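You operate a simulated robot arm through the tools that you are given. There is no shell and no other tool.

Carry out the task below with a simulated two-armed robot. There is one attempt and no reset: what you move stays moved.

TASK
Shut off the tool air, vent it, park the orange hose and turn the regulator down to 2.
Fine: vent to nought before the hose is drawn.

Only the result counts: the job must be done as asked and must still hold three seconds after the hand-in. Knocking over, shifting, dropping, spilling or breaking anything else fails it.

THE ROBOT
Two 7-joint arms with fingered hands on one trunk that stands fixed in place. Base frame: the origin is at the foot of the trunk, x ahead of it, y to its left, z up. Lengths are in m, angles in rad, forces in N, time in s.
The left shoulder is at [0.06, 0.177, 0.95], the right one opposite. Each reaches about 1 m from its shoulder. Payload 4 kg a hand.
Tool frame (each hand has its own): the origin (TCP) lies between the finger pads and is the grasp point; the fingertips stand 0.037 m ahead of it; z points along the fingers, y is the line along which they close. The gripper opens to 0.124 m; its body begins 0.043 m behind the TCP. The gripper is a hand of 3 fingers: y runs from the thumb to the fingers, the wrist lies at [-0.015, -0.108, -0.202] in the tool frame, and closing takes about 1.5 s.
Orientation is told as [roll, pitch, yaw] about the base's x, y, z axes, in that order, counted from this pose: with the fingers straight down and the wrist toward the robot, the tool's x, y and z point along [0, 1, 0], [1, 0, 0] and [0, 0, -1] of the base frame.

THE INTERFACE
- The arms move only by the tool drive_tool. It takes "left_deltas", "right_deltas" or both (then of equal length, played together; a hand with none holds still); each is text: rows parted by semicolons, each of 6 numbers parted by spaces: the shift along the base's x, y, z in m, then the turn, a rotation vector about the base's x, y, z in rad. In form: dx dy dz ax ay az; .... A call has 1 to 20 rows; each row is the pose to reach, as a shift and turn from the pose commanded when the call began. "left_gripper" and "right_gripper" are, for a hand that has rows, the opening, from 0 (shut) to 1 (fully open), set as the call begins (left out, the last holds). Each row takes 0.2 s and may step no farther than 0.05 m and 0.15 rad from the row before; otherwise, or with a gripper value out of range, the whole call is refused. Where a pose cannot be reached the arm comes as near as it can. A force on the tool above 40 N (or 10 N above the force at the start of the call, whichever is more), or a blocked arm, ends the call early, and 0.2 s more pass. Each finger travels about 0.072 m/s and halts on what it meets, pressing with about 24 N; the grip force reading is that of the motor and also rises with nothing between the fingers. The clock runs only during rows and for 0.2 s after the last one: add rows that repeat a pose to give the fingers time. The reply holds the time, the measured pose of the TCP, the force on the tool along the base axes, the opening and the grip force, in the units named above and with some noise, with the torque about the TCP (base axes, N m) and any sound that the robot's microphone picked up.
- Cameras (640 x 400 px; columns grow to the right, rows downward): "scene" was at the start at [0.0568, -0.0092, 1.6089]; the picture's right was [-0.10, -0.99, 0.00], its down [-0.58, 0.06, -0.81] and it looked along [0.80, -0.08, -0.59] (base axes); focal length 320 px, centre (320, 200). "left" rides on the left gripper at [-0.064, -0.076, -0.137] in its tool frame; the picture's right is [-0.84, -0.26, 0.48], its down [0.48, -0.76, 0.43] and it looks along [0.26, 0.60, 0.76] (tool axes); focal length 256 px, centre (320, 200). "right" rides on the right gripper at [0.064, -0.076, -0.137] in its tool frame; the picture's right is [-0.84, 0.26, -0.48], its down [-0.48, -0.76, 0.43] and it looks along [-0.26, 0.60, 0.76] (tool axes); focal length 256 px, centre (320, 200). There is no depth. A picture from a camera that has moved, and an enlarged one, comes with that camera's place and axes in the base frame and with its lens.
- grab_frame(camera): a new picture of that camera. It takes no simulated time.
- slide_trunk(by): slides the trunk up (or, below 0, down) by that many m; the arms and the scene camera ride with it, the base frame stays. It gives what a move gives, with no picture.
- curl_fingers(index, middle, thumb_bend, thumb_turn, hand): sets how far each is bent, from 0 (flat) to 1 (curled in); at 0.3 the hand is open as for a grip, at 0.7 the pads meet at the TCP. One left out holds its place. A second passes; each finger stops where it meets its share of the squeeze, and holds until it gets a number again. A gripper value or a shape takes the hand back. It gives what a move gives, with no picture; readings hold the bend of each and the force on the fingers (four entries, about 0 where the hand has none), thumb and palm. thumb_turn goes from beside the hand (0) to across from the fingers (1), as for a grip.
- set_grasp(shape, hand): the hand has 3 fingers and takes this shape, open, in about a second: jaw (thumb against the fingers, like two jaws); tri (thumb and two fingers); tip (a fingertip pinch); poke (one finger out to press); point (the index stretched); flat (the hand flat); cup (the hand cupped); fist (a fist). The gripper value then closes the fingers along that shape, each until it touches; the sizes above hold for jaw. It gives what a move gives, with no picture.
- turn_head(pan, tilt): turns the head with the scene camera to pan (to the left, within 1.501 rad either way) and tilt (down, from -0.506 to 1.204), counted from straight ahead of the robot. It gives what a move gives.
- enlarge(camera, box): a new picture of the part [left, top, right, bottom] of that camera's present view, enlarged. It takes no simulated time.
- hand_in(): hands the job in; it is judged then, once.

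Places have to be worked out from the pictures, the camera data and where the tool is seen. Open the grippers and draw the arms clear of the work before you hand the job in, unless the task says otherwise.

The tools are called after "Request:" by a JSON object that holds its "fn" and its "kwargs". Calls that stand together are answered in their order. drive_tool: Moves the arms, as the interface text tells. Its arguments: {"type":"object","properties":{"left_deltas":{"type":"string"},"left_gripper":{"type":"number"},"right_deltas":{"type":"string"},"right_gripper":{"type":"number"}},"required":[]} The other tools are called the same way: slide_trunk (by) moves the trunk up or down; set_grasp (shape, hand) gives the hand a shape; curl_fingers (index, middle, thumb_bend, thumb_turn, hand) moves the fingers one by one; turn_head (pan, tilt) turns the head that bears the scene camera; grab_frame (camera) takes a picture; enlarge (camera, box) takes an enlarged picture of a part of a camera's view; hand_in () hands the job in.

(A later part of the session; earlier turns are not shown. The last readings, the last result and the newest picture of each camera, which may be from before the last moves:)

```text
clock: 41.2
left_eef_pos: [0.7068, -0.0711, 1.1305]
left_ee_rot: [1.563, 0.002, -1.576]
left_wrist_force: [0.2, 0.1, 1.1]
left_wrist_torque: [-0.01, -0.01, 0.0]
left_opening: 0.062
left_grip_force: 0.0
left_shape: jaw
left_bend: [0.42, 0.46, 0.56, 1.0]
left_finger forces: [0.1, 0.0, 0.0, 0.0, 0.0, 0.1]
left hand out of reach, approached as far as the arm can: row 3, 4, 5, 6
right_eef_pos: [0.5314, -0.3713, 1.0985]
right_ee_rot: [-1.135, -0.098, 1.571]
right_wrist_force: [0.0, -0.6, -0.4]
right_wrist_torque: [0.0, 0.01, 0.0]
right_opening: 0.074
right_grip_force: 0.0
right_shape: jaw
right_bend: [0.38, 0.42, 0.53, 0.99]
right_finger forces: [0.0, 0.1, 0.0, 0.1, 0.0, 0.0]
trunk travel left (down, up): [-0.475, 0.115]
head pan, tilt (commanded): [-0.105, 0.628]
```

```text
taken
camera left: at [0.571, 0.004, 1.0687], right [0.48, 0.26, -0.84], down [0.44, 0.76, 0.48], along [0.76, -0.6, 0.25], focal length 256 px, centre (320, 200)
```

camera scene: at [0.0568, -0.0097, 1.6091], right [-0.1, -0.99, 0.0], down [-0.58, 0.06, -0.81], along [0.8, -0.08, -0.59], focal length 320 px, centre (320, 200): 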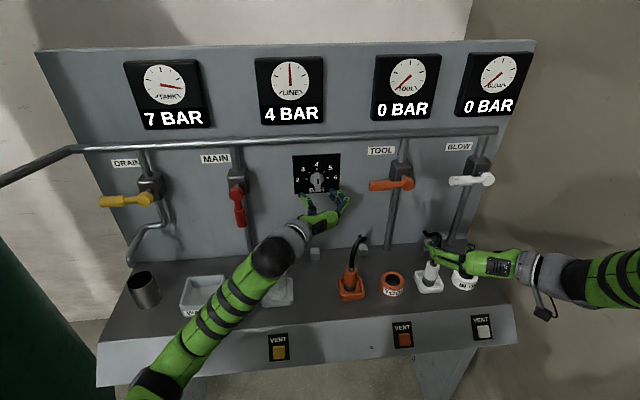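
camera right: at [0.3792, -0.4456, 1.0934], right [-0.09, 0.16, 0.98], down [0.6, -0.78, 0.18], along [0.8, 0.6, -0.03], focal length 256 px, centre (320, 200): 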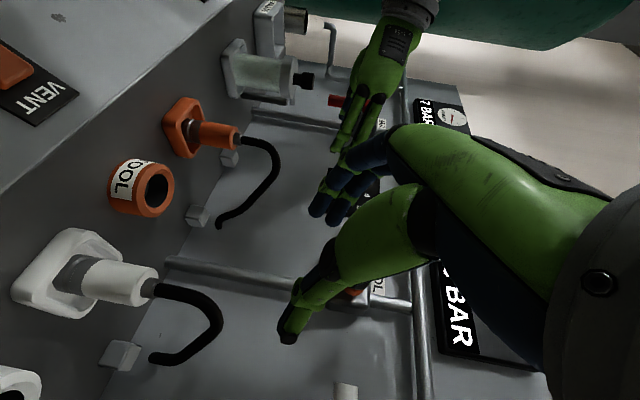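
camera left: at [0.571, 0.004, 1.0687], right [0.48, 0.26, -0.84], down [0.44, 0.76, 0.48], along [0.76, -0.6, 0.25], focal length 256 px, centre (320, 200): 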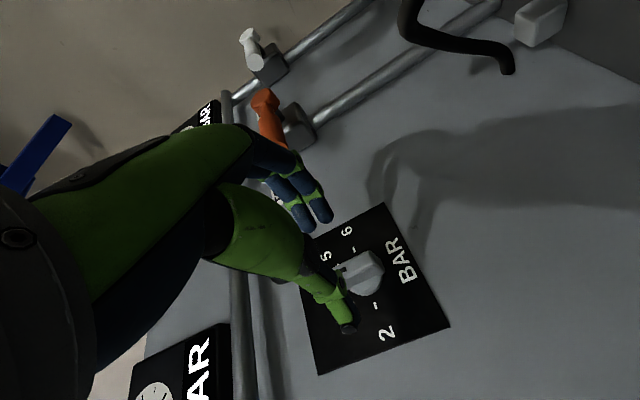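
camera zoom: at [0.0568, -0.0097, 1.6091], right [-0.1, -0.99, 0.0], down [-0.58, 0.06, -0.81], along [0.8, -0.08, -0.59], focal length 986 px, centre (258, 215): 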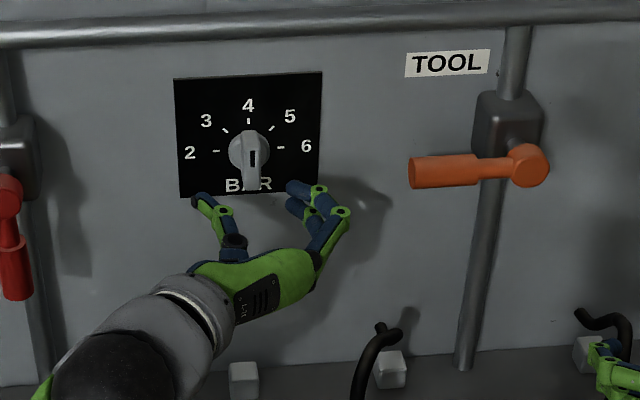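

The orientation is now right ([1.563,0.002,-1.576]) at (0.707,-0.071,1.131). I step toward the knob axis (y≈-0.079, z≈1.124), stopping with the tips just at the bar's front.

Request:
{"fn": "drive_tool", "kwargs": {"left_deltas": "0.01 -0.004 -0.003 0 0 0; 0.02 -0.008 -0.0065 0 0 0; 0.03 -0.008 -0.0065 0 0 0; 0.04 -0.008 -0.0065 0 0 0; 0.04 -0.008 -0.0065 0 0 0"}}

Request:
{"fn": "enlarge", "kwargs": {"camera": "scene", "box": [270, 130, 380, 230]}}

Request:
{"fn": "enlarge", "kwargs": {"camera": "left", "box": [240, 160, 460, 380]}}

Request:
{"fn": "grab_frame", "kwargs": {"camera": "right"}}

```text
clock: 42.4
left_eef_pos: [0.7458, -0.0814, 1.1233]
left_ee_rot: [1.567, -0.002, -1.569]
left_wrist_force: [0.6, -0.8, 0.2]
left_wrist_torque: [-0.05, 0.02, -0.01]
left_opening: 0.0621
left_grip_force: 0.2
left_shape: jaw
left_bend: [0.42, 0.46, 0.56, 1.0]
left_finger forces: [0.1, 0.0, 0.0, 0.1, 0.0, 0.1]
right_eef_pos: [0.5312, -0.3711, 1.0992]
right_ee_rot: [-1.135, -0.099, 1.57]
right_wrist_force: [0.5, -0.4, -0.6]
right_wrist_torque: [0.01, -0.01, 0.0]
right_opening: 0.0739
right_grip_force: 0.0
right_shape: jaw
right_bend: [0.38, 0.42, 0.53, 0.99]
right_finger forces: [0.0, 0.0, 0.0, 0.1, 0.1, 0.0]
trunk travel left (down, up): [-0.475, 0.115]
head pan, tilt (commanded): [-0.105, 0.628]
```

```text
4.00 times, centred on (325, 180) of scene
camera zoom: at [0.0569, -0.0092, 1.6089], right [-0.1, -0.99, 0.0], down [-0.58, 0.06, -0.81], along [0.8, -0.08, -0.59], focal length 1281 px, centre (300, 280)
```

zoom: 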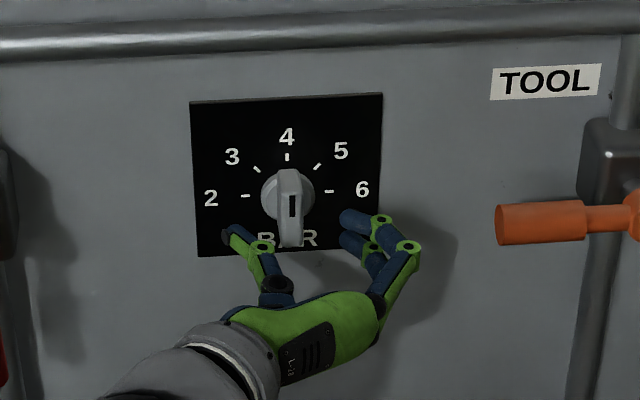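

```text
1.82 times, centred on (350, 270) of left
camera zoom: at [0.6097, -0.0057, 1.0608], right [0.48, 0.26, -0.84], down [0.43, 0.76, 0.48], along [0.76, -0.6, 0.25], focal length 465 px, centre (266, 73)
```

zoom: 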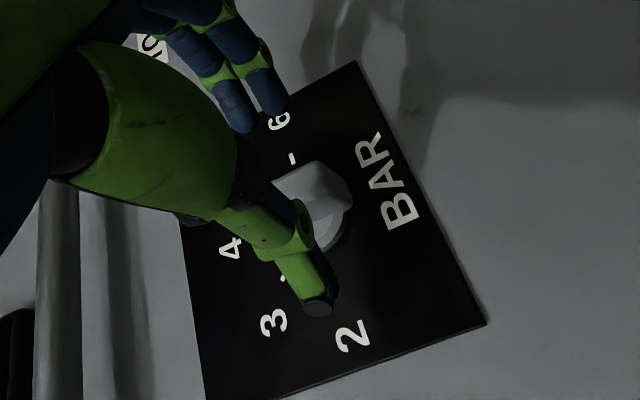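

```text
taken
camera right: at [0.3804, -0.4463, 1.0924], right [-0.08, 0.16, 0.98], down [0.6, -0.78, 0.18], along [0.8, 0.6, -0.03], focal length 256 px, centre (320, 200)
```

right: 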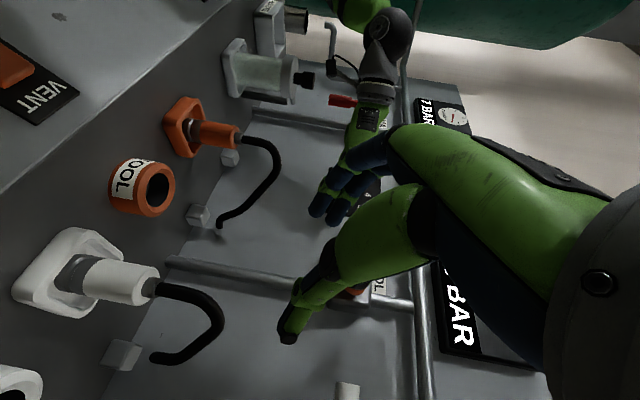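

The left hand is now well-behaved at (0.746,-0.081,1.123). I zoom in on the knob and fingertips to refine the axis before advancing.

Request:
{"fn": "enlarge", "kwargs": {"camera": "scene", "box": [295, 150, 345, 200]}}

Request:
{"fn": "enlarge", "kwargs": {"camera": "left", "box": [300, 180, 420, 320]}}

```text
8.00 times, centred on (320, 175) of scene
camera zoom: at [0.0569, -0.0092, 1.6089], right [-0.1, -0.99, 0.0], down [-0.58, 0.06, -0.81], along [0.8, -0.08, -0.59], focal length 2563 px, centre (320, 400)
```

zoom: 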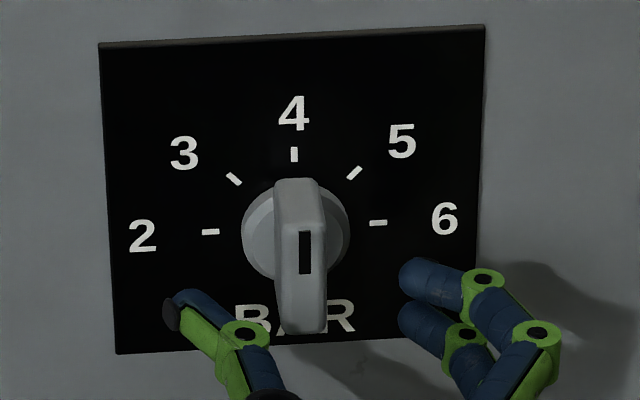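

```text
2.86 times, centred on (360, 250) of left
camera zoom: at [0.6097, -0.0057, 1.0608], right [0.48, 0.26, -0.84], down [0.43, 0.76, 0.48], along [0.76, -0.6, 0.25], focal length 731 px, centre (206, 57)
```

zoom: 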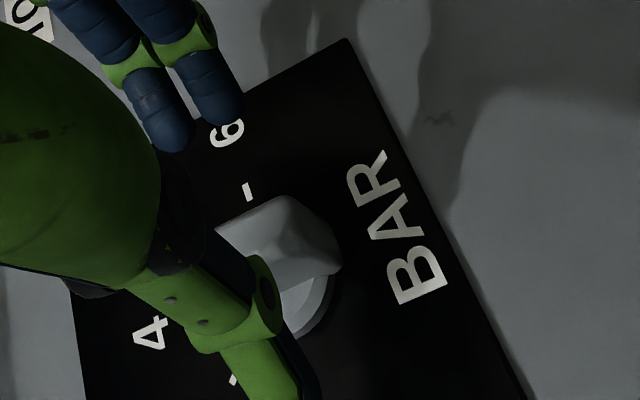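

The ticks place the knob axis at y≈-0.0815, z≈1.122, plate at x=0.83 and bar front near x=0.79. I advance 2.6 cm so the fingertips straddle the bar but stay clear of the dial.

Request:
{"fn": "drive_tool", "kwargs": {"left_deltas": "0.007 0 0 0 0 0; 0.014 0 0 0 0 0; 0.021 0 0 0 0 0; 0.026 0 0 0 0 0; 0.026 0 0 0 0 0"}}

Request:
{"fn": "enlarge", "kwargs": {"camera": "scene", "box": [295, 150, 345, 200]}}

Request:
{"fn": "enlarge", "kwargs": {"camera": "left", "box": [280, 160, 440, 320]}}

```text
clock: 43.6
left_eef_pos: [0.773, -0.0807, 1.1228]
left_ee_rot: [1.567, -0.002, -1.568]
left_wrist_force: [0.0, 0.3, 0.4]
left_wrist_torque: [-0.03, 0.01, 0.01]
left_opening: 0.0618
left_grip_force: 0.1
left_shape: jaw
left_bend: [0.42, 0.46, 0.56, 1.0]
left_finger forces: [0.1, 0.0, 0.0, 0.1, 0.1, 0.1]
right_eef_pos: [0.53, -0.3713, 1.0991]
right_ee_rot: [-1.134, -0.098, 1.572]
right_wrist_force: [0.2, -0.3, -0.5]
right_wrist_torque: [-0.01, 0.01, -0.02]
right_opening: 0.0741
right_grip_force: 0.1
right_shape: jaw
right_bend: [0.38, 0.42, 0.53, 0.99]
right_finger forces: [0.0, 0.0, 0.0, 0.0, 0.1, 0.0]
trunk travel left (down, up): [-0.475, 0.115]
head pan, tilt (commanded): [-0.105, 0.628]
```

```text
8.00 times, centred on (320, 175) of scene
camera zoom: at [0.057, -0.0092, 1.6089], right [-0.1, -0.99, 0.0], down [-0.58, 0.06, -0.81], along [0.8, -0.08, -0.59], focal length 2563 px, centre (320, 400)
```

zoom: 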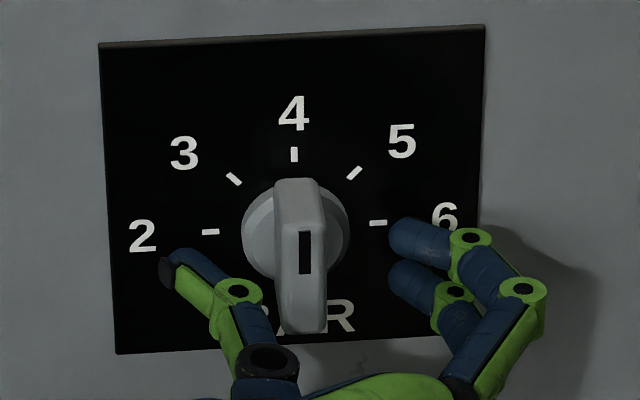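

```text
2.50 times, centred on (360, 240) of left
camera zoom: at [0.6364, -0.0057, 1.0602], right [0.48, 0.26, -0.84], down [0.43, 0.76, 0.48], along [0.76, -0.59, 0.25], focal length 640 px, centre (220, 100)
```

zoom: 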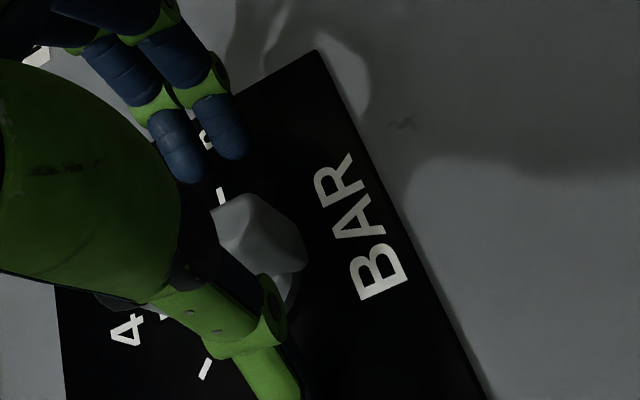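

The bar is between thumb (left) and both fingers (right). I close on it.

Request:
{"fn": "drive_tool", "kwargs": {"left_deltas": "0 0 0 0 0 0; 0 0 0 0 0 0; 0 0 0 0 0 0; 0 0 0 0 0 0; 0 0 0 0 0 0; 0 0 0 0 0 0", "left_gripper": 0}}

Request:
{"fn": "enlarge", "kwargs": {"camera": "scene", "box": [295, 150, 345, 200]}}

Request:
{"fn": "enlarge", "kwargs": {"camera": "left", "box": [280, 160, 440, 320]}}

```text
clock: 45.0
left_eef_pos: [0.7727, -0.0802, 1.1224]
left_ee_rot: [1.567, -0.003, -1.567]
left_wrist_force: [0.6, 2.9, 0.4]
left_wrist_torque: [0.05, -0.02, -0.5]
left_opening: 0.0253
left_grip_force: 24.4
left_shape: jaw
left_bend: [0.64, 0.65, 0.61, 1.0]
left_finger forces: [15.8, 8.2, 0.0, 0.1, 27.4, 0.1]
right_eef_pos: [0.5302, -0.3714, 1.0983]
right_ee_rot: [-1.134, -0.101, 1.571]
right_wrist_force: [0.4, 0.5, -0.3]
right_wrist_torque: [0.03, 0.03, -0.01]
right_opening: 0.0744
right_grip_force: 0.1
right_shape: jaw
right_bend: [0.38, 0.42, 0.53, 0.99]
right_finger forces: [0.1, 0.1, 0.1, 0.1, 0.0, 0.0]
trunk travel left (down, up): [-0.475, 0.115]
head pan, tilt (commanded): [-0.105, 0.628]
```

```text
8.00 times, centred on (320, 175) of scene
camera zoom: at [0.057, -0.0088, 1.6089], right [-0.1, -0.99, 0.0], down [-0.58, 0.06, -0.81], along [0.8, -0.08, -0.59], focal length 2563 px, centre (320, 400)
```

zoom: 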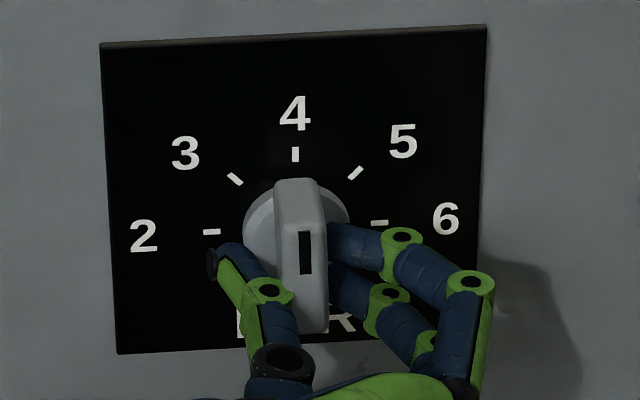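

```text
2.50 times, centred on (360, 240) of left
camera zoom: at [0.6365, -0.0053, 1.0602], right [0.48, 0.26, -0.84], down [0.43, 0.76, 0.48], along [0.76, -0.59, 0.25], focal length 640 px, centre (220, 100)
```

zoom: 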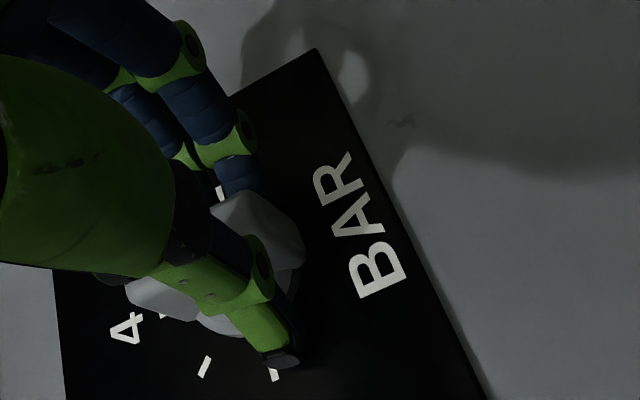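

Good grip: both fingers and thumb press on the bar, TCP on the knob axis within 2 mm. I turn it counter-clockwise half way (toward 3) first.

Request:
{"fn": "drive_tool", "kwargs": {"left_deltas": "0 0 0 -0.13 0 0; 0 0 0 -0.26 0 0; 0 0 0 -0.39 0 0; 0 0 0 -0.52 0 0; 0 0 0 -0.65 0 0; 0 0 0 -0.785 0 0; 0 0 0 -0.785 0 0"}}

Request:
{"fn": "grab_frame", "kwargs": {"camera": "scene"}}

Request:
{"fn": "enlarge", "kwargs": {"camera": "scene", "box": [285, 145, 355, 205]}}

```text
clock: 45.6
left_eef_pos: [0.776, -0.0785, 1.1282]
left_ee_rot: [1.549, -0.222, -1.602]
left_wrist_force: [-19.1, 0.1, -11.6]
left_wrist_torque: [0.06, 0.09, -0.45]
left_opening: 0.0234
left_grip_force: 24.2
left_shape: jaw
left_bend: [0.63, 0.65, 0.62, 0.97]
left_finger forces: [17.3, 9.1, 0.0, 0.1, 37.9, 0.1]
left hand out of reach, approached as far as the arm can: row 1, 2
right_eef_pos: [0.5295, -0.371, 1.0992]
right_ee_rot: [-1.137, -0.101, 1.572]
right_wrist_force: [1.2, 0.1, -0.9]
right_wrist_torque: [0.0, 0.01, -0.03]
right_opening: 0.0744
right_grip_force: 0.0
right_shape: jaw
right_bend: [0.38, 0.42, 0.53, 0.99]
right_finger forces: [0.0, 0.0, 0.0, 0.0, 0.1, 0.0]
trunk travel left (down, up): [-0.475, 0.115]
head pan, tilt (commanded): [-0.105, 0.628]
stopped in row 2 (left hand): the force on the tool passed its limit at 52 N (the readings are from after the stop); the commanded pose is now the measured one
```

```text
taken
camera scene: at [0.0557, -0.0089, 1.6089], right [-0.1, -0.99, 0.0], down [-0.58, 0.06, -0.81], along [0.8, -0.08, -0.59], focal length 320 px, centre (320, 200)
```

scene: 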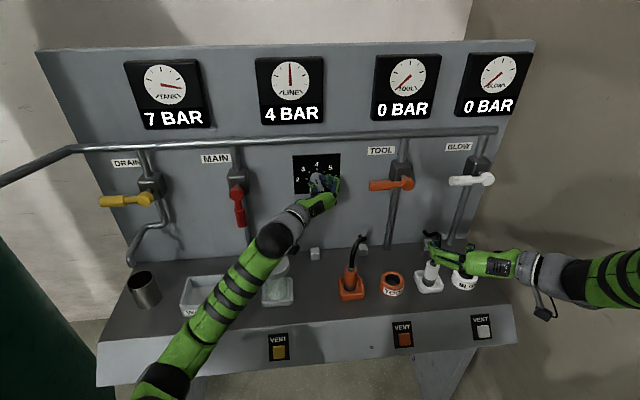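

```text
6.67 times, centred on (320, 175) of scene
camera zoom: at [0.0557, -0.0089, 1.6089], right [-0.1, -0.99, 0.0], down [-0.58, 0.06, -0.81], along [0.8, -0.08, -0.59], focal length 2136 px, centre (320, 367)
```

zoom: 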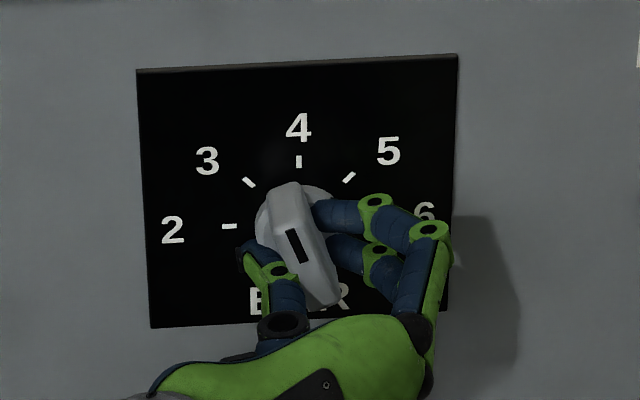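

The knob turned only about 12° before the left arm ran into a joint limit and pressed on the panel (stopped by force); LINE still reads 4. I release, back straight off, and will instead push the bar round with a single finger.

Request:
{"fn": "drive_tool", "kwargs": {"left_deltas": "0 0 0 0 0 0; 0 0 0 0 0 0; 0 0 0 0 0 0; -0.01 0 0 0 0 0; -0.02 0 0 0 0 0; -0.03 0.002 0 0 0 0; -0.045 0.008 0 0 0 0; -0.06 0.014 0 0 0 0", "left_gripper": 0.5}}

Request:
{"fn": "enlarge", "kwargs": {"camera": "scene", "box": [270, 130, 380, 230]}}

Request:
{"fn": "grab_frame", "kwargs": {"camera": "left"}}

```text
clock: 47.4
left_eef_pos: [0.7235, -0.0538, 1.1362]
left_ee_rot: [1.547, -0.218, -1.606]
left_wrist_force: [0.4, 0.8, -0.9]
left_wrist_torque: [-0.03, -0.02, -0.06]
left_opening: 0.0616
left_grip_force: 0.1
left_shape: jaw
left_bend: [0.42, 0.46, 0.56, 1.0]
left_finger forces: [0.1, 0.1, 0.0, 0.0, 0.0, 0.0]
left hand out of reach, approached as far as the arm can: row 6, 7, 8
right_eef_pos: [0.53, -0.3713, 1.0984]
right_ee_rot: [-1.134, -0.1, 1.57]
right_wrist_force: [0.0, -0.1, 0.4]
right_wrist_torque: [0.01, 0.0, -0.01]
right_opening: 0.0744
right_grip_force: 0.1
right_shape: jaw
right_bend: [0.38, 0.42, 0.53, 0.99]
right_finger forces: [0.1, 0.0, 0.0, 0.0, 0.0, 0.1]
trunk travel left (down, up): [-0.475, 0.115]
head pan, tilt (commanded): [-0.105, 0.628]
```

```text
4.00 times, centred on (325, 180) of scene
camera zoom: at [0.0567, -0.0092, 1.6089], right [-0.1, -0.99, 0.0], down [-0.58, 0.06, -0.81], along [0.8, -0.08, -0.59], focal length 1281 px, centre (300, 280)
```

zoom: 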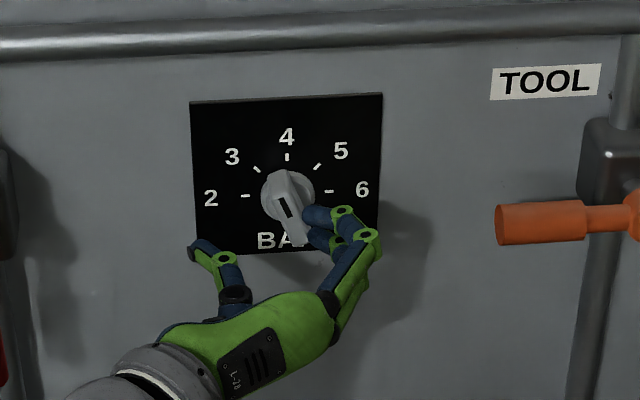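

```text
taken
camera left: at [0.5883, 0.0111, 1.0619], right [0.46, 0.05, -0.88], down [0.48, 0.83, 0.3], along [0.75, -0.56, 0.36], focal length 256 px, centre (320, 200)
```

left: 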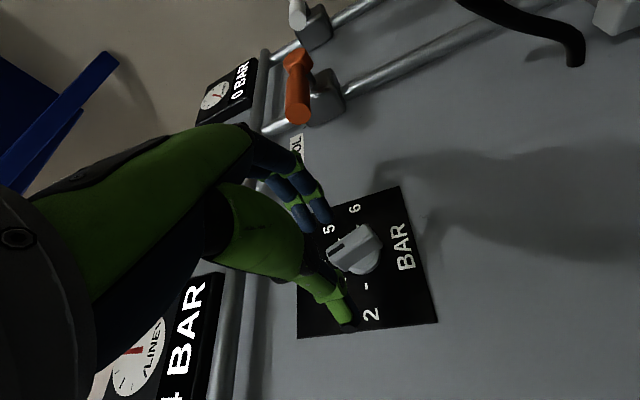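

The bar stays about 20° round; LINE still 4. The left arm is too cramped across the body here, so I draw it back and to the left, out of the way, and will use the right arm for the knob.

Request:
{"fn": "drive_tool", "kwargs": {"left_deltas": "-0.02 0.02 0.01 0 0 0; -0.04 0.04 0.03 0 0 0; -0.06 0.07 0.05 0 0 0; -0.08 0.10 0.07 0 0 0; -0.10 0.13 0.10 0 0 0; -0.12 0.16 0.12 0 0 0; -0.13 0.19 0.14 0 0 0; -0.14 0.22 0.15 0 0 0"}}

Request:
{"fn": "grab_frame", "kwargs": {"camera": "scene"}}

Request:
{"fn": "enlarge", "kwargs": {"camera": "scene", "box": [230, 40, 450, 220]}}

```text
clock: 49.2
left_eef_pos: [0.5822, 0.1702, 1.2851]
left_ee_rot: [1.55, -0.223, -1.599]
left_wrist_force: [-1.0, 0.2, -0.3]
left_wrist_torque: [0.0, 0.01, -0.05]
left_opening: 0.0619
left_grip_force: 0.0
left_shape: jaw
left_bend: [0.42, 0.46, 0.56, 1.0]
left_finger forces: [0.1, 0.0, 0.1, 0.1, 0.1, 0.0]
right_eef_pos: [0.5311, -0.3712, 1.0977]
right_ee_rot: [-1.135, -0.1, 1.571]
right_wrist_force: [-0.2, 0.1, -0.3]
right_wrist_torque: [-0.01, 0.03, -0.05]
right_opening: 0.0742
right_grip_force: 0.1
right_shape: jaw
right_bend: [0.38, 0.42, 0.53, 0.99]
right_finger forces: [0.0, 0.0, 0.0, 0.0, 0.0, 0.0]
trunk travel left (down, up): [-0.475, 0.115]
head pan, tilt (commanded): [-0.105, 0.628]
```

```text
taken
camera scene: at [0.0563, -0.0087, 1.6089], right [-0.1, -0.99, 0.0], down [-0.58, 0.06, -0.81], along [0.8, -0.09, -0.59], focal length 320 px, centre (320, 200)
```

scene: 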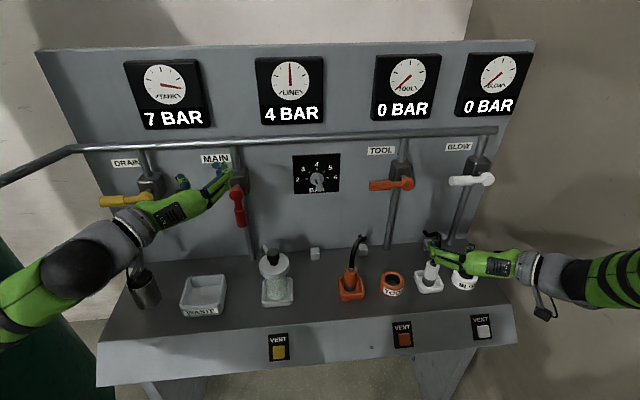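

```text
2.22 times, centred on (340, 130) of scene
camera zoom: at [0.0563, -0.0087, 1.6089], right [-0.1, -0.99, 0.0], down [-0.58, 0.06, -0.81], along [0.8, -0.09, -0.59], focal length 712 px, centre (276, 356)
```

zoom: 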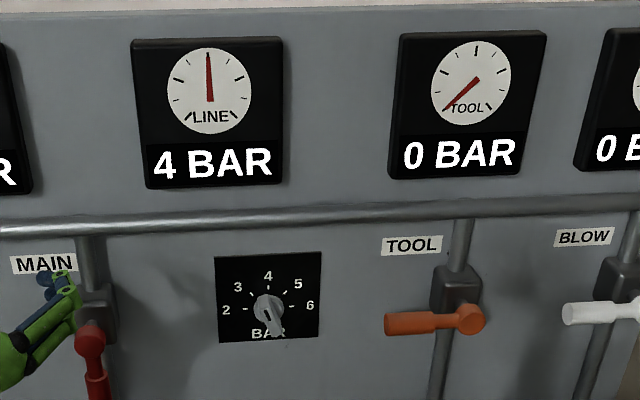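

The left hand is clear at (0.58,0.17,1.29). LINE reads 4, TOOL 0. I bring the right hand level and forward in front of the panel, staying short of the closed TOOL lever (tip at about y -0.206, x 0.72).

Request:
{"fn": "drive_tool", "kwargs": {"right_deltas": "0.02 0.02 0.01 -0.0246 -0.1086 -0.0055; 0.04 0.045 0.015 -0.0492 -0.2172 -0.0109; 0.06 0.07 0.02 -0.0739 -0.3259 -0.0164; 0.08 0.10 0.025 -0.0985 -0.4345 -0.0218; 0.09 0.12 0.025 -0.0985 -0.4345 -0.0218; 0.09 0.12 0.025 -0.0985 -0.4345 -0.0218", "right_gripper": 0.5}}

Request:
{"fn": "drive_tool", "kwargs": {"right_deltas": "0.005 0.015 0 0.14 0 0; 0.01 0.03 0 0.28 0 0; 0.015 0.045 0 0.42 0 0; 0.02 0.06 0 0.56 0 0; 0.025 0.07 0 0.70 0 0; 0.03 0.08 0 0.84 0 0; 0.035 0.09 0 0.98 0 0; 0.04 0.10 0 1.12 0 0; 0.04 0.11 0 1.26 0 0; 0.04 0.12 0 1.40 0 0; 0.04 0.12 0 1.54 0 0; 0.04 0.12 0 1.5708 0 0"}}

Request:
{"fn": "grab_frame", "kwargs": {"camera": "scene"}}

Request:
{"fn": "grab_frame", "kwargs": {"camera": "right"}}

```text
clock: 50.6
left_eef_pos: [0.5826, 0.1706, 1.2854]
left_ee_rot: [1.552, -0.222, -1.597]
left_wrist_force: [0.1, 0.3, 0.7]
left_wrist_torque: [-0.01, 0.04, -0.01]
left_opening: 0.0618
left_grip_force: 0.1
left_shape: jaw
left_bend: [0.42, 0.46, 0.56, 1.0]
left_finger forces: [0.0, 0.0, 0.0, 0.0, 0.0, 0.1]
right_eef_pos: [0.6199, -0.252, 1.1228]
right_ee_rot: [-1.57, 0.001, 1.571]
right_wrist_force: [0.2, -0.5, 0.4]
right_wrist_torque: [-0.02, -0.01, -0.02]
right_opening: 0.0623
right_grip_force: 0.1
right_shape: jaw
right_bend: [0.42, 0.46, 0.56, 1.0]
right_finger forces: [0.0, 0.1, 0.1, 0.1, 0.1, 0.1]
trunk travel left (down, up): [-0.475, 0.115]
head pan, tilt (commanded): [-0.105, 0.628]
```

```text
clock: 53.2
left_eef_pos: [0.5832, 0.1688, 1.2846]
left_ee_rot: [1.552, -0.222, -1.596]
left_wrist_force: [-0.1, -0.4, -1.1]
left_wrist_torque: [-0.01, 0.02, -0.01]
left_opening: 0.0618
left_grip_force: 0.1
left_shape: jaw
left_bend: [0.42, 0.46, 0.56, 1.0]
left_finger forces: [0.0, 0.0, 0.0, 0.0, 0.0, 0.0]
right_eef_pos: [0.66, -0.1302, 1.1248]
right_ee_rot: [1.699, -1.569, -1.698]
right_wrist_force: [0.1, 0.1, 0.1]
right_wrist_torque: [0.01, -0.02, 0.02]
right_opening: 0.0623
right_grip_force: 0.1
right_shape: jaw
right_bend: [0.42, 0.46, 0.56, 1.0]
right_finger forces: [0.0, 0.0, 0.0, 0.1, 0.0, 0.0]
trunk travel left (down, up): [-0.475, 0.115]
head pan, tilt (commanded): [-0.105, 0.628]
```

```text
taken
camera scene: at [0.057, -0.0091, 1.6089], right [-0.1, -0.99, 0.0], down [-0.58, 0.06, -0.81], along [0.8, -0.08, -0.59], focal length 320 px, centre (320, 200)
```

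scene: 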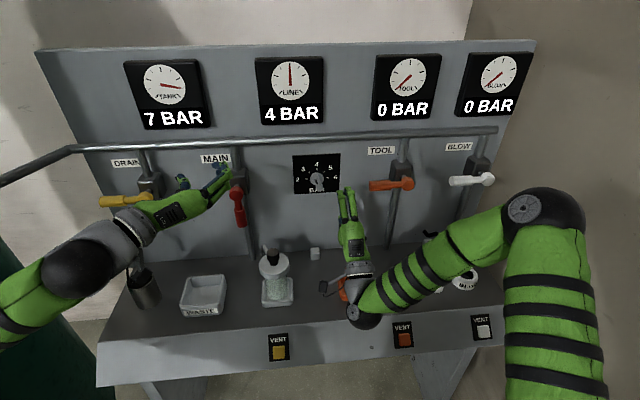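

```text
taken
camera right: at [0.5242, -0.0667, 1.0496], right [-0.48, -0.84, 0.26], down [0.44, -0.48, -0.76], along [0.76, -0.26, 0.6], focal length 256 px, centre (320, 200)
```

right: 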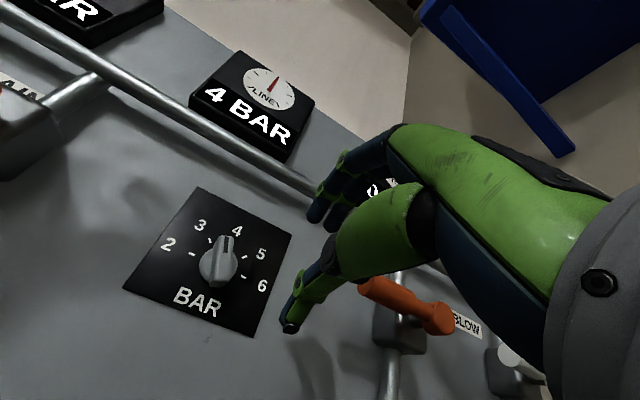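

The right arm reaches the forward, thumb-below pose comfortably at (0.66,-0.130,1.125). Plan: with the cage open, use the two upper fingers to push the bar's top end to the left, then grip it top-and-bottom to align it level at "2". I position just short of the bar, right of its upper end.

Request:
{"fn": "drive_tool", "kwargs": {"right_deltas": "0.02 0.005 -0.008 0 0 0; 0.04 0.01 -0.016 0 0 0; 0.06 0.015 -0.024 0 0 0; 0.075 0.0185 -0.027 0 0 0; 0.075 0.0185 -0.027 0 0 0"}}

Request:
{"fn": "enlarge", "kwargs": {"camera": "scene", "box": [285, 145, 365, 225]}}

Request:
{"fn": "enlarge", "kwargs": {"camera": "right", "box": [160, 160, 400, 380]}}

Request:
{"fn": "grab_frame", "kwargs": {"camera": "scene"}}

```text
clock: 54.4
left_eef_pos: [0.5834, 0.1714, 1.2849]
left_ee_rot: [1.552, -0.221, -1.596]
left_wrist_force: [0.0, 0.7, 0.5]
left_wrist_torque: [0.01, 0.01, 0.01]
left_opening: 0.0618
left_grip_force: 0.0
left_shape: jaw
left_bend: [0.42, 0.46, 0.56, 1.0]
left_finger forces: [0.0, 0.1, 0.1, 0.0, 0.0, 0.1]
right_eef_pos: [0.7352, -0.1128, 1.0967]
right_ee_rot: [-0.617, -1.572, 0.618]
right_wrist_force: [-0.2, 0.3, 0.1]
right_wrist_torque: [-0.01, 0.02, 0.01]
right_opening: 0.0623
right_grip_force: 0.2
right_shape: jaw
right_bend: [0.42, 0.46, 0.56, 1.0]
right_finger forces: [0.1, 0.0, 0.0, 0.0, 0.1, 0.0]
trunk travel left (down, up): [-0.475, 0.115]
head pan, tilt (commanded): [-0.105, 0.628]
```

```text
5.00 times, centred on (325, 185) of scene
camera zoom: at [0.0569, -0.0091, 1.6089], right [-0.1, -0.99, 0.0], down [-0.58, 0.06, -0.81], along [0.8, -0.08, -0.59], focal length 1602 px, centre (295, 275)
```

zoom: 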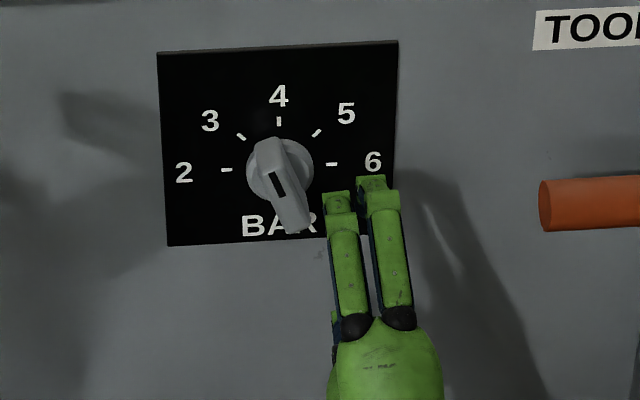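

```text
1.82 times, centred on (280, 270) of right
camera zoom: at [0.5988, -0.0492, 1.0221], right [-0.48, -0.84, 0.26], down [0.43, -0.48, -0.76], along [0.76, -0.25, 0.6], focal length 465 px, centre (393, 73)
```

zoom: 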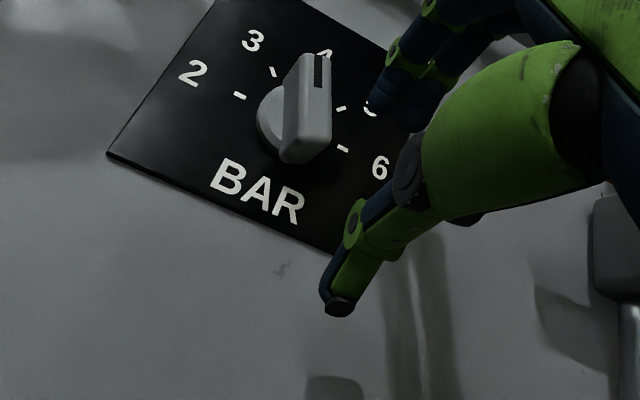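

```text
taken
camera scene: at [0.0569, -0.0091, 1.6089], right [-0.1, -0.99, 0.0], down [-0.58, 0.06, -0.81], along [0.8, -0.08, -0.59], focal length 320 px, centre (320, 200)
```

scene: 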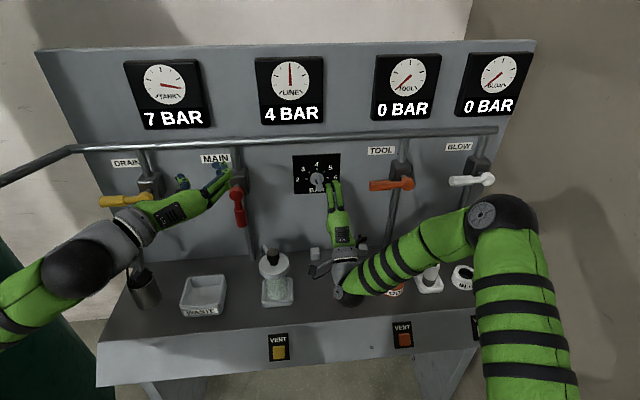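

Using the nearer right camera, the dial plate is at x≈0.814, the knob axis at (y -0.0795, z 1.131), and the bar front at x≈0.78, bar about 20° round. I raise the hand so the left finger is beside the bar's upper end and advance to x=0.76.

Request:
{"fn": "drive_tool", "kwargs": {"right_deltas": "0 0 0.009 0 0 0; 0 0 0.017 0 0 0; 0.008 0 0.017 0 0 0; 0.016 0 0.017 0 0 0; 0.025 0 0.017 0 0 0; 0.025 0 0.017 0 0 0"}}

Request:
{"fn": "enlarge", "kwargs": {"camera": "scene", "box": [295, 145, 355, 205]}}

Request:
{"fn": "enlarge", "kwargs": {"camera": "right", "box": [200, 160, 400, 360]}}

```text
clock: 55.8
left_eef_pos: [0.5825, 0.1698, 1.2852]
left_ee_rot: [1.552, -0.221, -1.597]
left_wrist_force: [0.7, -0.8, -0.6]
left_wrist_torque: [0.02, -0.03, 0.04]
left_opening: 0.0618
left_grip_force: 0.2
left_shape: jaw
left_bend: [0.42, 0.46, 0.56, 1.0]
left_finger forces: [0.0, 0.0, 0.0, 0.0, 0.0, 0.0]
right_eef_pos: [0.761, -0.1138, 1.1134]
right_ee_rot: [-1.137, -1.569, 1.14]
right_wrist_force: [0.2, -0.3, -0.4]
right_wrist_torque: [-0.04, 0.0, -0.03]
right_opening: 0.0622
right_grip_force: 0.0
right_shape: jaw
right_bend: [0.42, 0.46, 0.56, 1.0]
right_finger forces: [0.2, 0.0, 0.0, 0.0, 0.0, 0.0]
trunk travel left (down, up): [-0.475, 0.115]
head pan, tilt (commanded): [-0.105, 0.628]
```

```text
6.67 times, centred on (325, 175) of scene
camera zoom: at [0.057, -0.0091, 1.6089], right [-0.1, -0.99, 0.0], down [-0.58, 0.06, -0.81], along [0.8, -0.08, -0.59], focal length 2136 px, centre (287, 367)
```

zoom: 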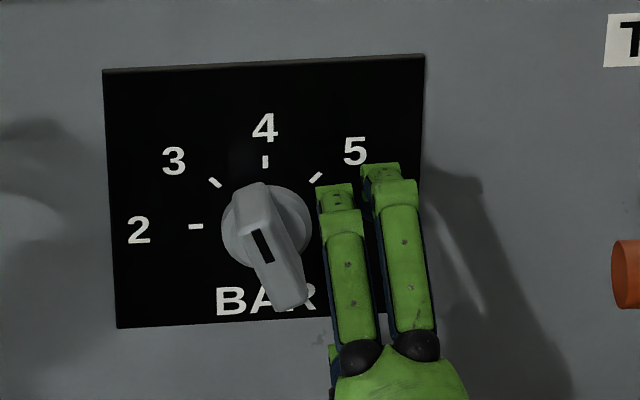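

```text
2.00 times, centred on (300, 260) of right
camera zoom: at [0.6242, -0.0493, 1.0389], right [-0.48, -0.84, 0.26], down [0.43, -0.48, -0.76], along [0.76, -0.25, 0.6], focal length 512 px, centre (360, 80)
```

zoom: 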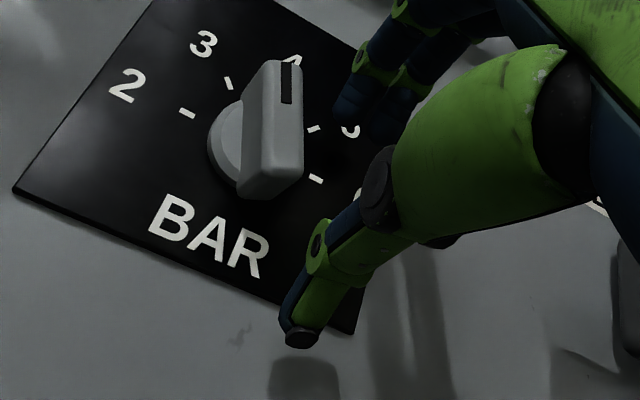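

The fingers sit right of the bar's upper end with clearance. I push them leftward along the arc until the bar should be around 65–70°.

Request:
{"fn": "drive_tool", "kwargs": {"right_deltas": "0 0.006 0 0 0 0; 0 0.012 0 0 0 0; 0 0.018 0 0 0 0; 0 0.0235 0.001 0 0 0; 0 0.0285 0.002 0 0 0; 0 0.034 0.001 0 0 0; 0 0.0385 -0.0005 0 0 0; 0 0.0385 -0.0005 0 0 0"}}

Request:
{"fn": "enlarge", "kwargs": {"camera": "scene", "box": [285, 145, 345, 205]}}

Request:
{"fn": "enlarge", "kwargs": {"camera": "right", "box": [200, 160, 400, 360]}}

Request:
{"fn": "enlarge", "kwargs": {"camera": "scene", "box": [230, 40, 450, 220]}}

```text
clock: 57.6
left_eef_pos: [0.5827, 0.1689, 1.2853]
left_ee_rot: [1.553, -0.222, -1.597]
left_wrist_force: [0.5, 0.5, 0.2]
left_wrist_torque: [0.0, 0.05, -0.02]
left_opening: 0.0622
left_grip_force: 0.1
left_shape: jaw
left_bend: [0.42, 0.46, 0.56, 1.0]
left_finger forces: [0.0, 0.0, 0.1, 0.0, 0.1, 0.1]
right_eef_pos: [0.7616, -0.0751, 1.1128]
right_ee_rot: [-1.29, -1.572, 1.29]
right_wrist_force: [0.6, -0.4, 0.3]
right_wrist_torque: [-0.04, -0.01, 0.0]
right_opening: 0.0622
right_grip_force: 0.1
right_shape: jaw
right_bend: [0.42, 0.46, 0.56, 1.0]
right_finger forces: [0.3, 0.0, 0.0, 0.0, 0.0, 0.0]
trunk travel left (down, up): [-0.475, 0.115]
head pan, tilt (commanded): [-0.105, 0.628]
```

```text
6.67 times, centred on (315, 175) of scene
camera zoom: at [0.0569, -0.0091, 1.6089], right [-0.1, -0.99, 0.0], down [-0.58, 0.06, -0.81], along [0.8, -0.08, -0.59], focal length 2136 px, centre (353, 367)
```

zoom: 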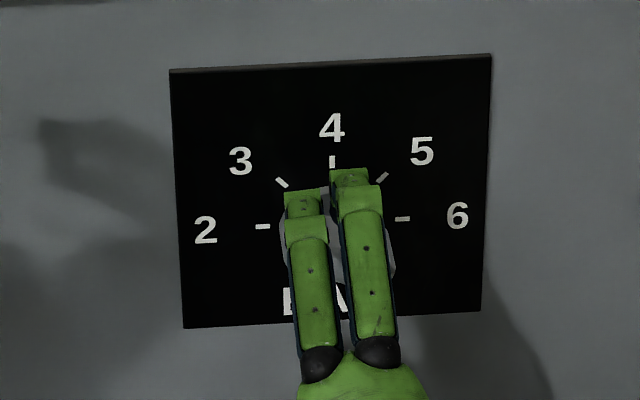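

```text
2.00 times, centred on (300, 260) of right
camera zoom: at [0.6245, -0.0102, 1.0386], right [-0.48, -0.84, 0.26], down [0.44, -0.48, -0.76], along [0.76, -0.25, 0.6], focal length 512 px, centre (360, 80)
```

zoom: 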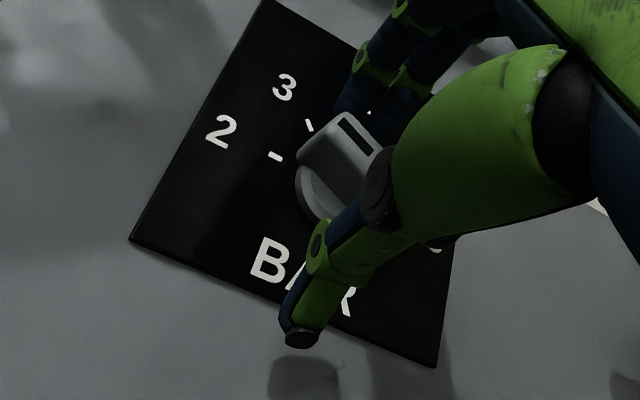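

```text
2.22 times, centred on (340, 130) of scene
camera zoom: at [0.0569, -0.0091, 1.6089], right [-0.1, -0.99, 0.0], down [-0.58, 0.06, -0.81], along [0.8, -0.08, -0.59], focal length 712 px, centre (276, 356)
```

zoom: 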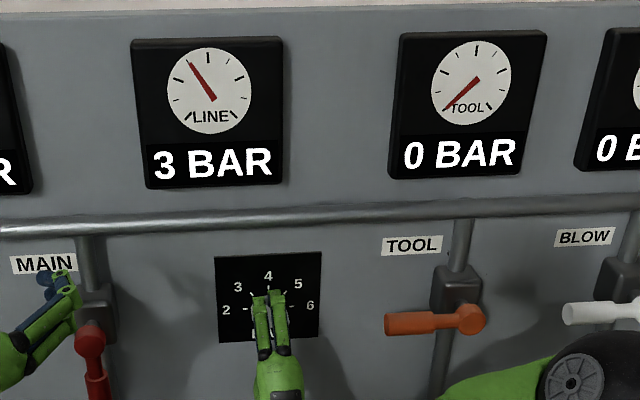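

LINE has dropped to 3 bar; the bar is near the "3" position. I push on further left and a little down.

Request:
{"fn": "drive_tool", "kwargs": {"right_deltas": "0 0.004 -0.0005 0 0 0; 0 0.008 -0.0015 0 0 0; 0 0.011 -0.003 0 0 0; 0 0.013 -0.005 0 0 0; 0 0.013 -0.005 0 0 0"}}

Request:
{"fn": "enlarge", "kwargs": {"camera": "scene", "box": [285, 145, 345, 205]}}

Request:
{"fn": "enlarge", "kwargs": {"camera": "right", "box": [200, 160, 400, 360]}}

Request:
{"fn": "enlarge", "kwargs": {"camera": "scene", "box": [230, 40, 450, 220]}}

```text
clock: 58.8
left_eef_pos: [0.5828, 0.1696, 1.2858]
left_ee_rot: [1.552, -0.222, -1.597]
left_wrist_force: [-0.5, 0.1, -0.8]
left_wrist_torque: [0.0, 0.03, 0.01]
left_opening: 0.0615
left_grip_force: 0.0
left_shape: jaw
left_bend: [0.42, 0.46, 0.56, 1.0]
left_finger forces: [0.0, 0.0, 0.0, 0.0, 0.0, 0.0]
right_eef_pos: [0.7612, -0.0609, 1.1081]
right_ee_rot: [-1.454, -1.572, 1.454]
right_wrist_force: [-0.4, 0.6, 0.1]
right_wrist_torque: [0.01, 0.02, -0.01]
right_opening: 0.0624
right_grip_force: 0.1
right_shape: jaw
right_bend: [0.42, 0.46, 0.56, 1.0]
right_finger forces: [0.0, 0.1, 0.0, 0.0, 0.0, 0.0]
trunk travel left (down, up): [-0.475, 0.115]
head pan, tilt (commanded): [-0.105, 0.628]
```

```text
6.67 times, centred on (315, 175) of scene
camera zoom: at [0.057, -0.0091, 1.6089], right [-0.1, -0.99, 0.0], down [-0.58, 0.06, -0.81], along [0.8, -0.08, -0.59], focal length 2136 px, centre (353, 367)
```

zoom: 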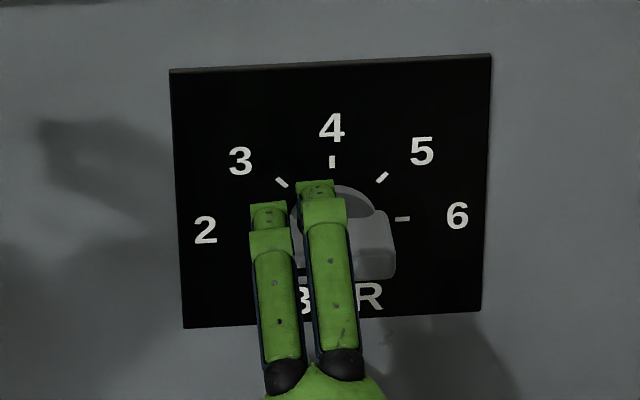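

```text
2.00 times, centred on (300, 260) of right
camera zoom: at [0.6246, 0.0032, 1.034], right [-0.48, -0.84, 0.26], down [0.44, -0.48, -0.76], along [0.76, -0.25, 0.6], focal length 512 px, centre (360, 80)
```

zoom: 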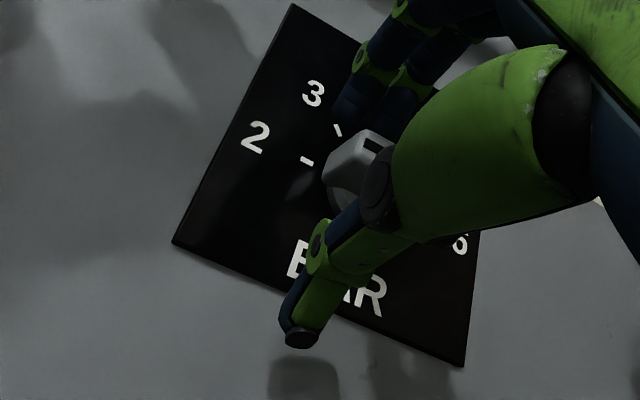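

```text
2.22 times, centred on (340, 130) of scene
camera zoom: at [0.057, -0.0091, 1.6089], right [-0.1, -0.99, 0.0], down [-0.58, 0.06, -0.81], along [0.8, -0.08, -0.59], focal length 712 px, centre (276, 356)
```

zoom: 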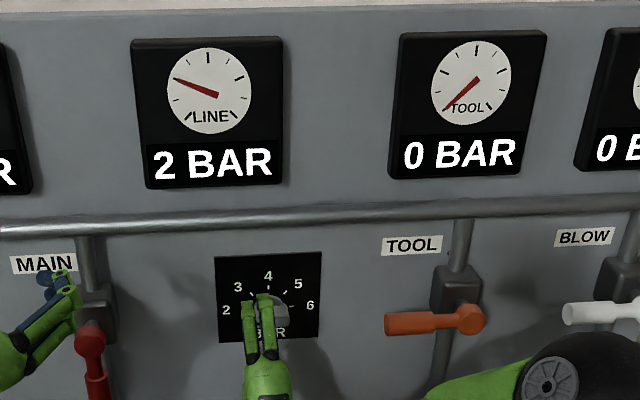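

LINE reads 2 bar now. To judge how exactly the bar points at "2", I lift the fingers off it and move them left out of the line of sight.

Request:
{"fn": "drive_tool", "kwargs": {"right_deltas": "0 0 0.006 0 0 0; -0.01 0 0.012 0 0 0; -0.025 0 0.012 0 0 0; -0.04 0.005 0.012 0 0 0; -0.055 0.02 0.01 0 0 0; -0.065 0.04 0.005 0 0 0; -0.065 0.06 0 0 0 0; -0.065 0.06 0 0 0 0"}}

Request:
{"fn": "enlarge", "kwargs": {"camera": "scene", "box": [285, 145, 345, 205]}}

Request:
{"fn": "enlarge", "kwargs": {"camera": "scene", "box": [230, 40, 450, 220]}}

Request:
{"fn": "grab_frame", "kwargs": {"camera": "right"}}

```text
clock: 60.6
left_eef_pos: [0.5831, 0.1689, 1.2843]
left_ee_rot: [1.552, -0.221, -1.597]
left_wrist_force: [0.3, 0.4, -0.7]
left_wrist_torque: [-0.01, 0.01, 0.01]
left_opening: 0.0617
left_grip_force: 0.1
left_shape: jaw
left_bend: [0.42, 0.46, 0.56, 1.0]
left_finger forces: [0.1, 0.1, 0.0, 0.0, 0.0, 0.1]
right_eef_pos: [0.6947, -0.0007, 1.1083]
right_ee_rot: [-1.524, -1.571, 1.523]
right_wrist_force: [0.2, 0.6, 0.6]
right_wrist_torque: [-0.03, -0.02, 0.01]
right_opening: 0.0623
right_grip_force: 0.1
right_shape: jaw
right_bend: [0.42, 0.46, 0.56, 1.0]
right_finger forces: [0.0, 0.0, 0.0, 0.0, 0.0, 0.1]
trunk travel left (down, up): [-0.475, 0.115]
head pan, tilt (commanded): [-0.105, 0.628]
```

```text
6.67 times, centred on (315, 175) of scene
camera zoom: at [0.057, -0.0091, 1.6089], right [-0.1, -0.99, 0.0], down [-0.58, 0.06, -0.81], along [0.8, -0.08, -0.59], focal length 2136 px, centre (353, 367)
```

zoom: 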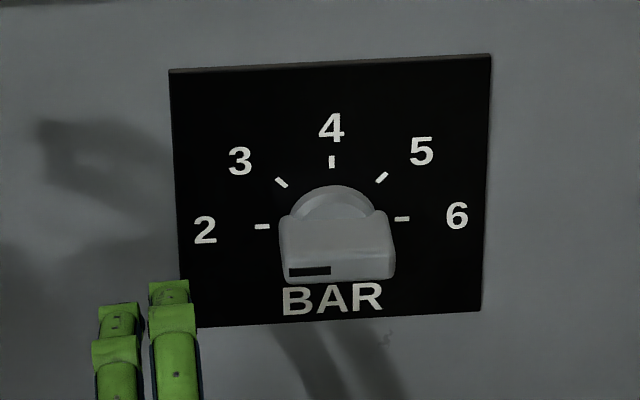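

```text
2.22 times, centred on (340, 130) of scene
camera zoom: at [0.057, -0.0091, 1.6089], right [-0.1, -0.99, 0.0], down [-0.58, 0.06, -0.81], along [0.8, -0.08, -0.59], focal length 712 px, centre (276, 356)
```

zoom: 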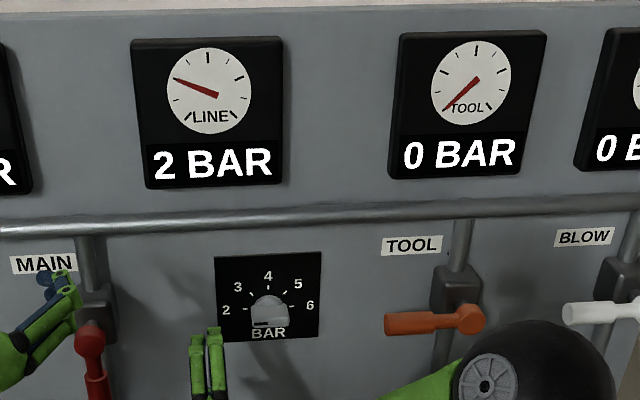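

```text
taken
camera right: at [0.5586, 0.0629, 1.0343], right [-0.48, -0.84, 0.26], down [0.43, -0.48, -0.76], along [0.76, -0.25, 0.6], focal length 256 px, centre (320, 200)
```

right: 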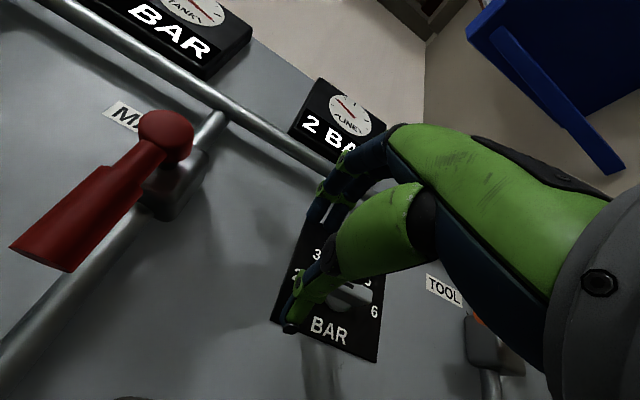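

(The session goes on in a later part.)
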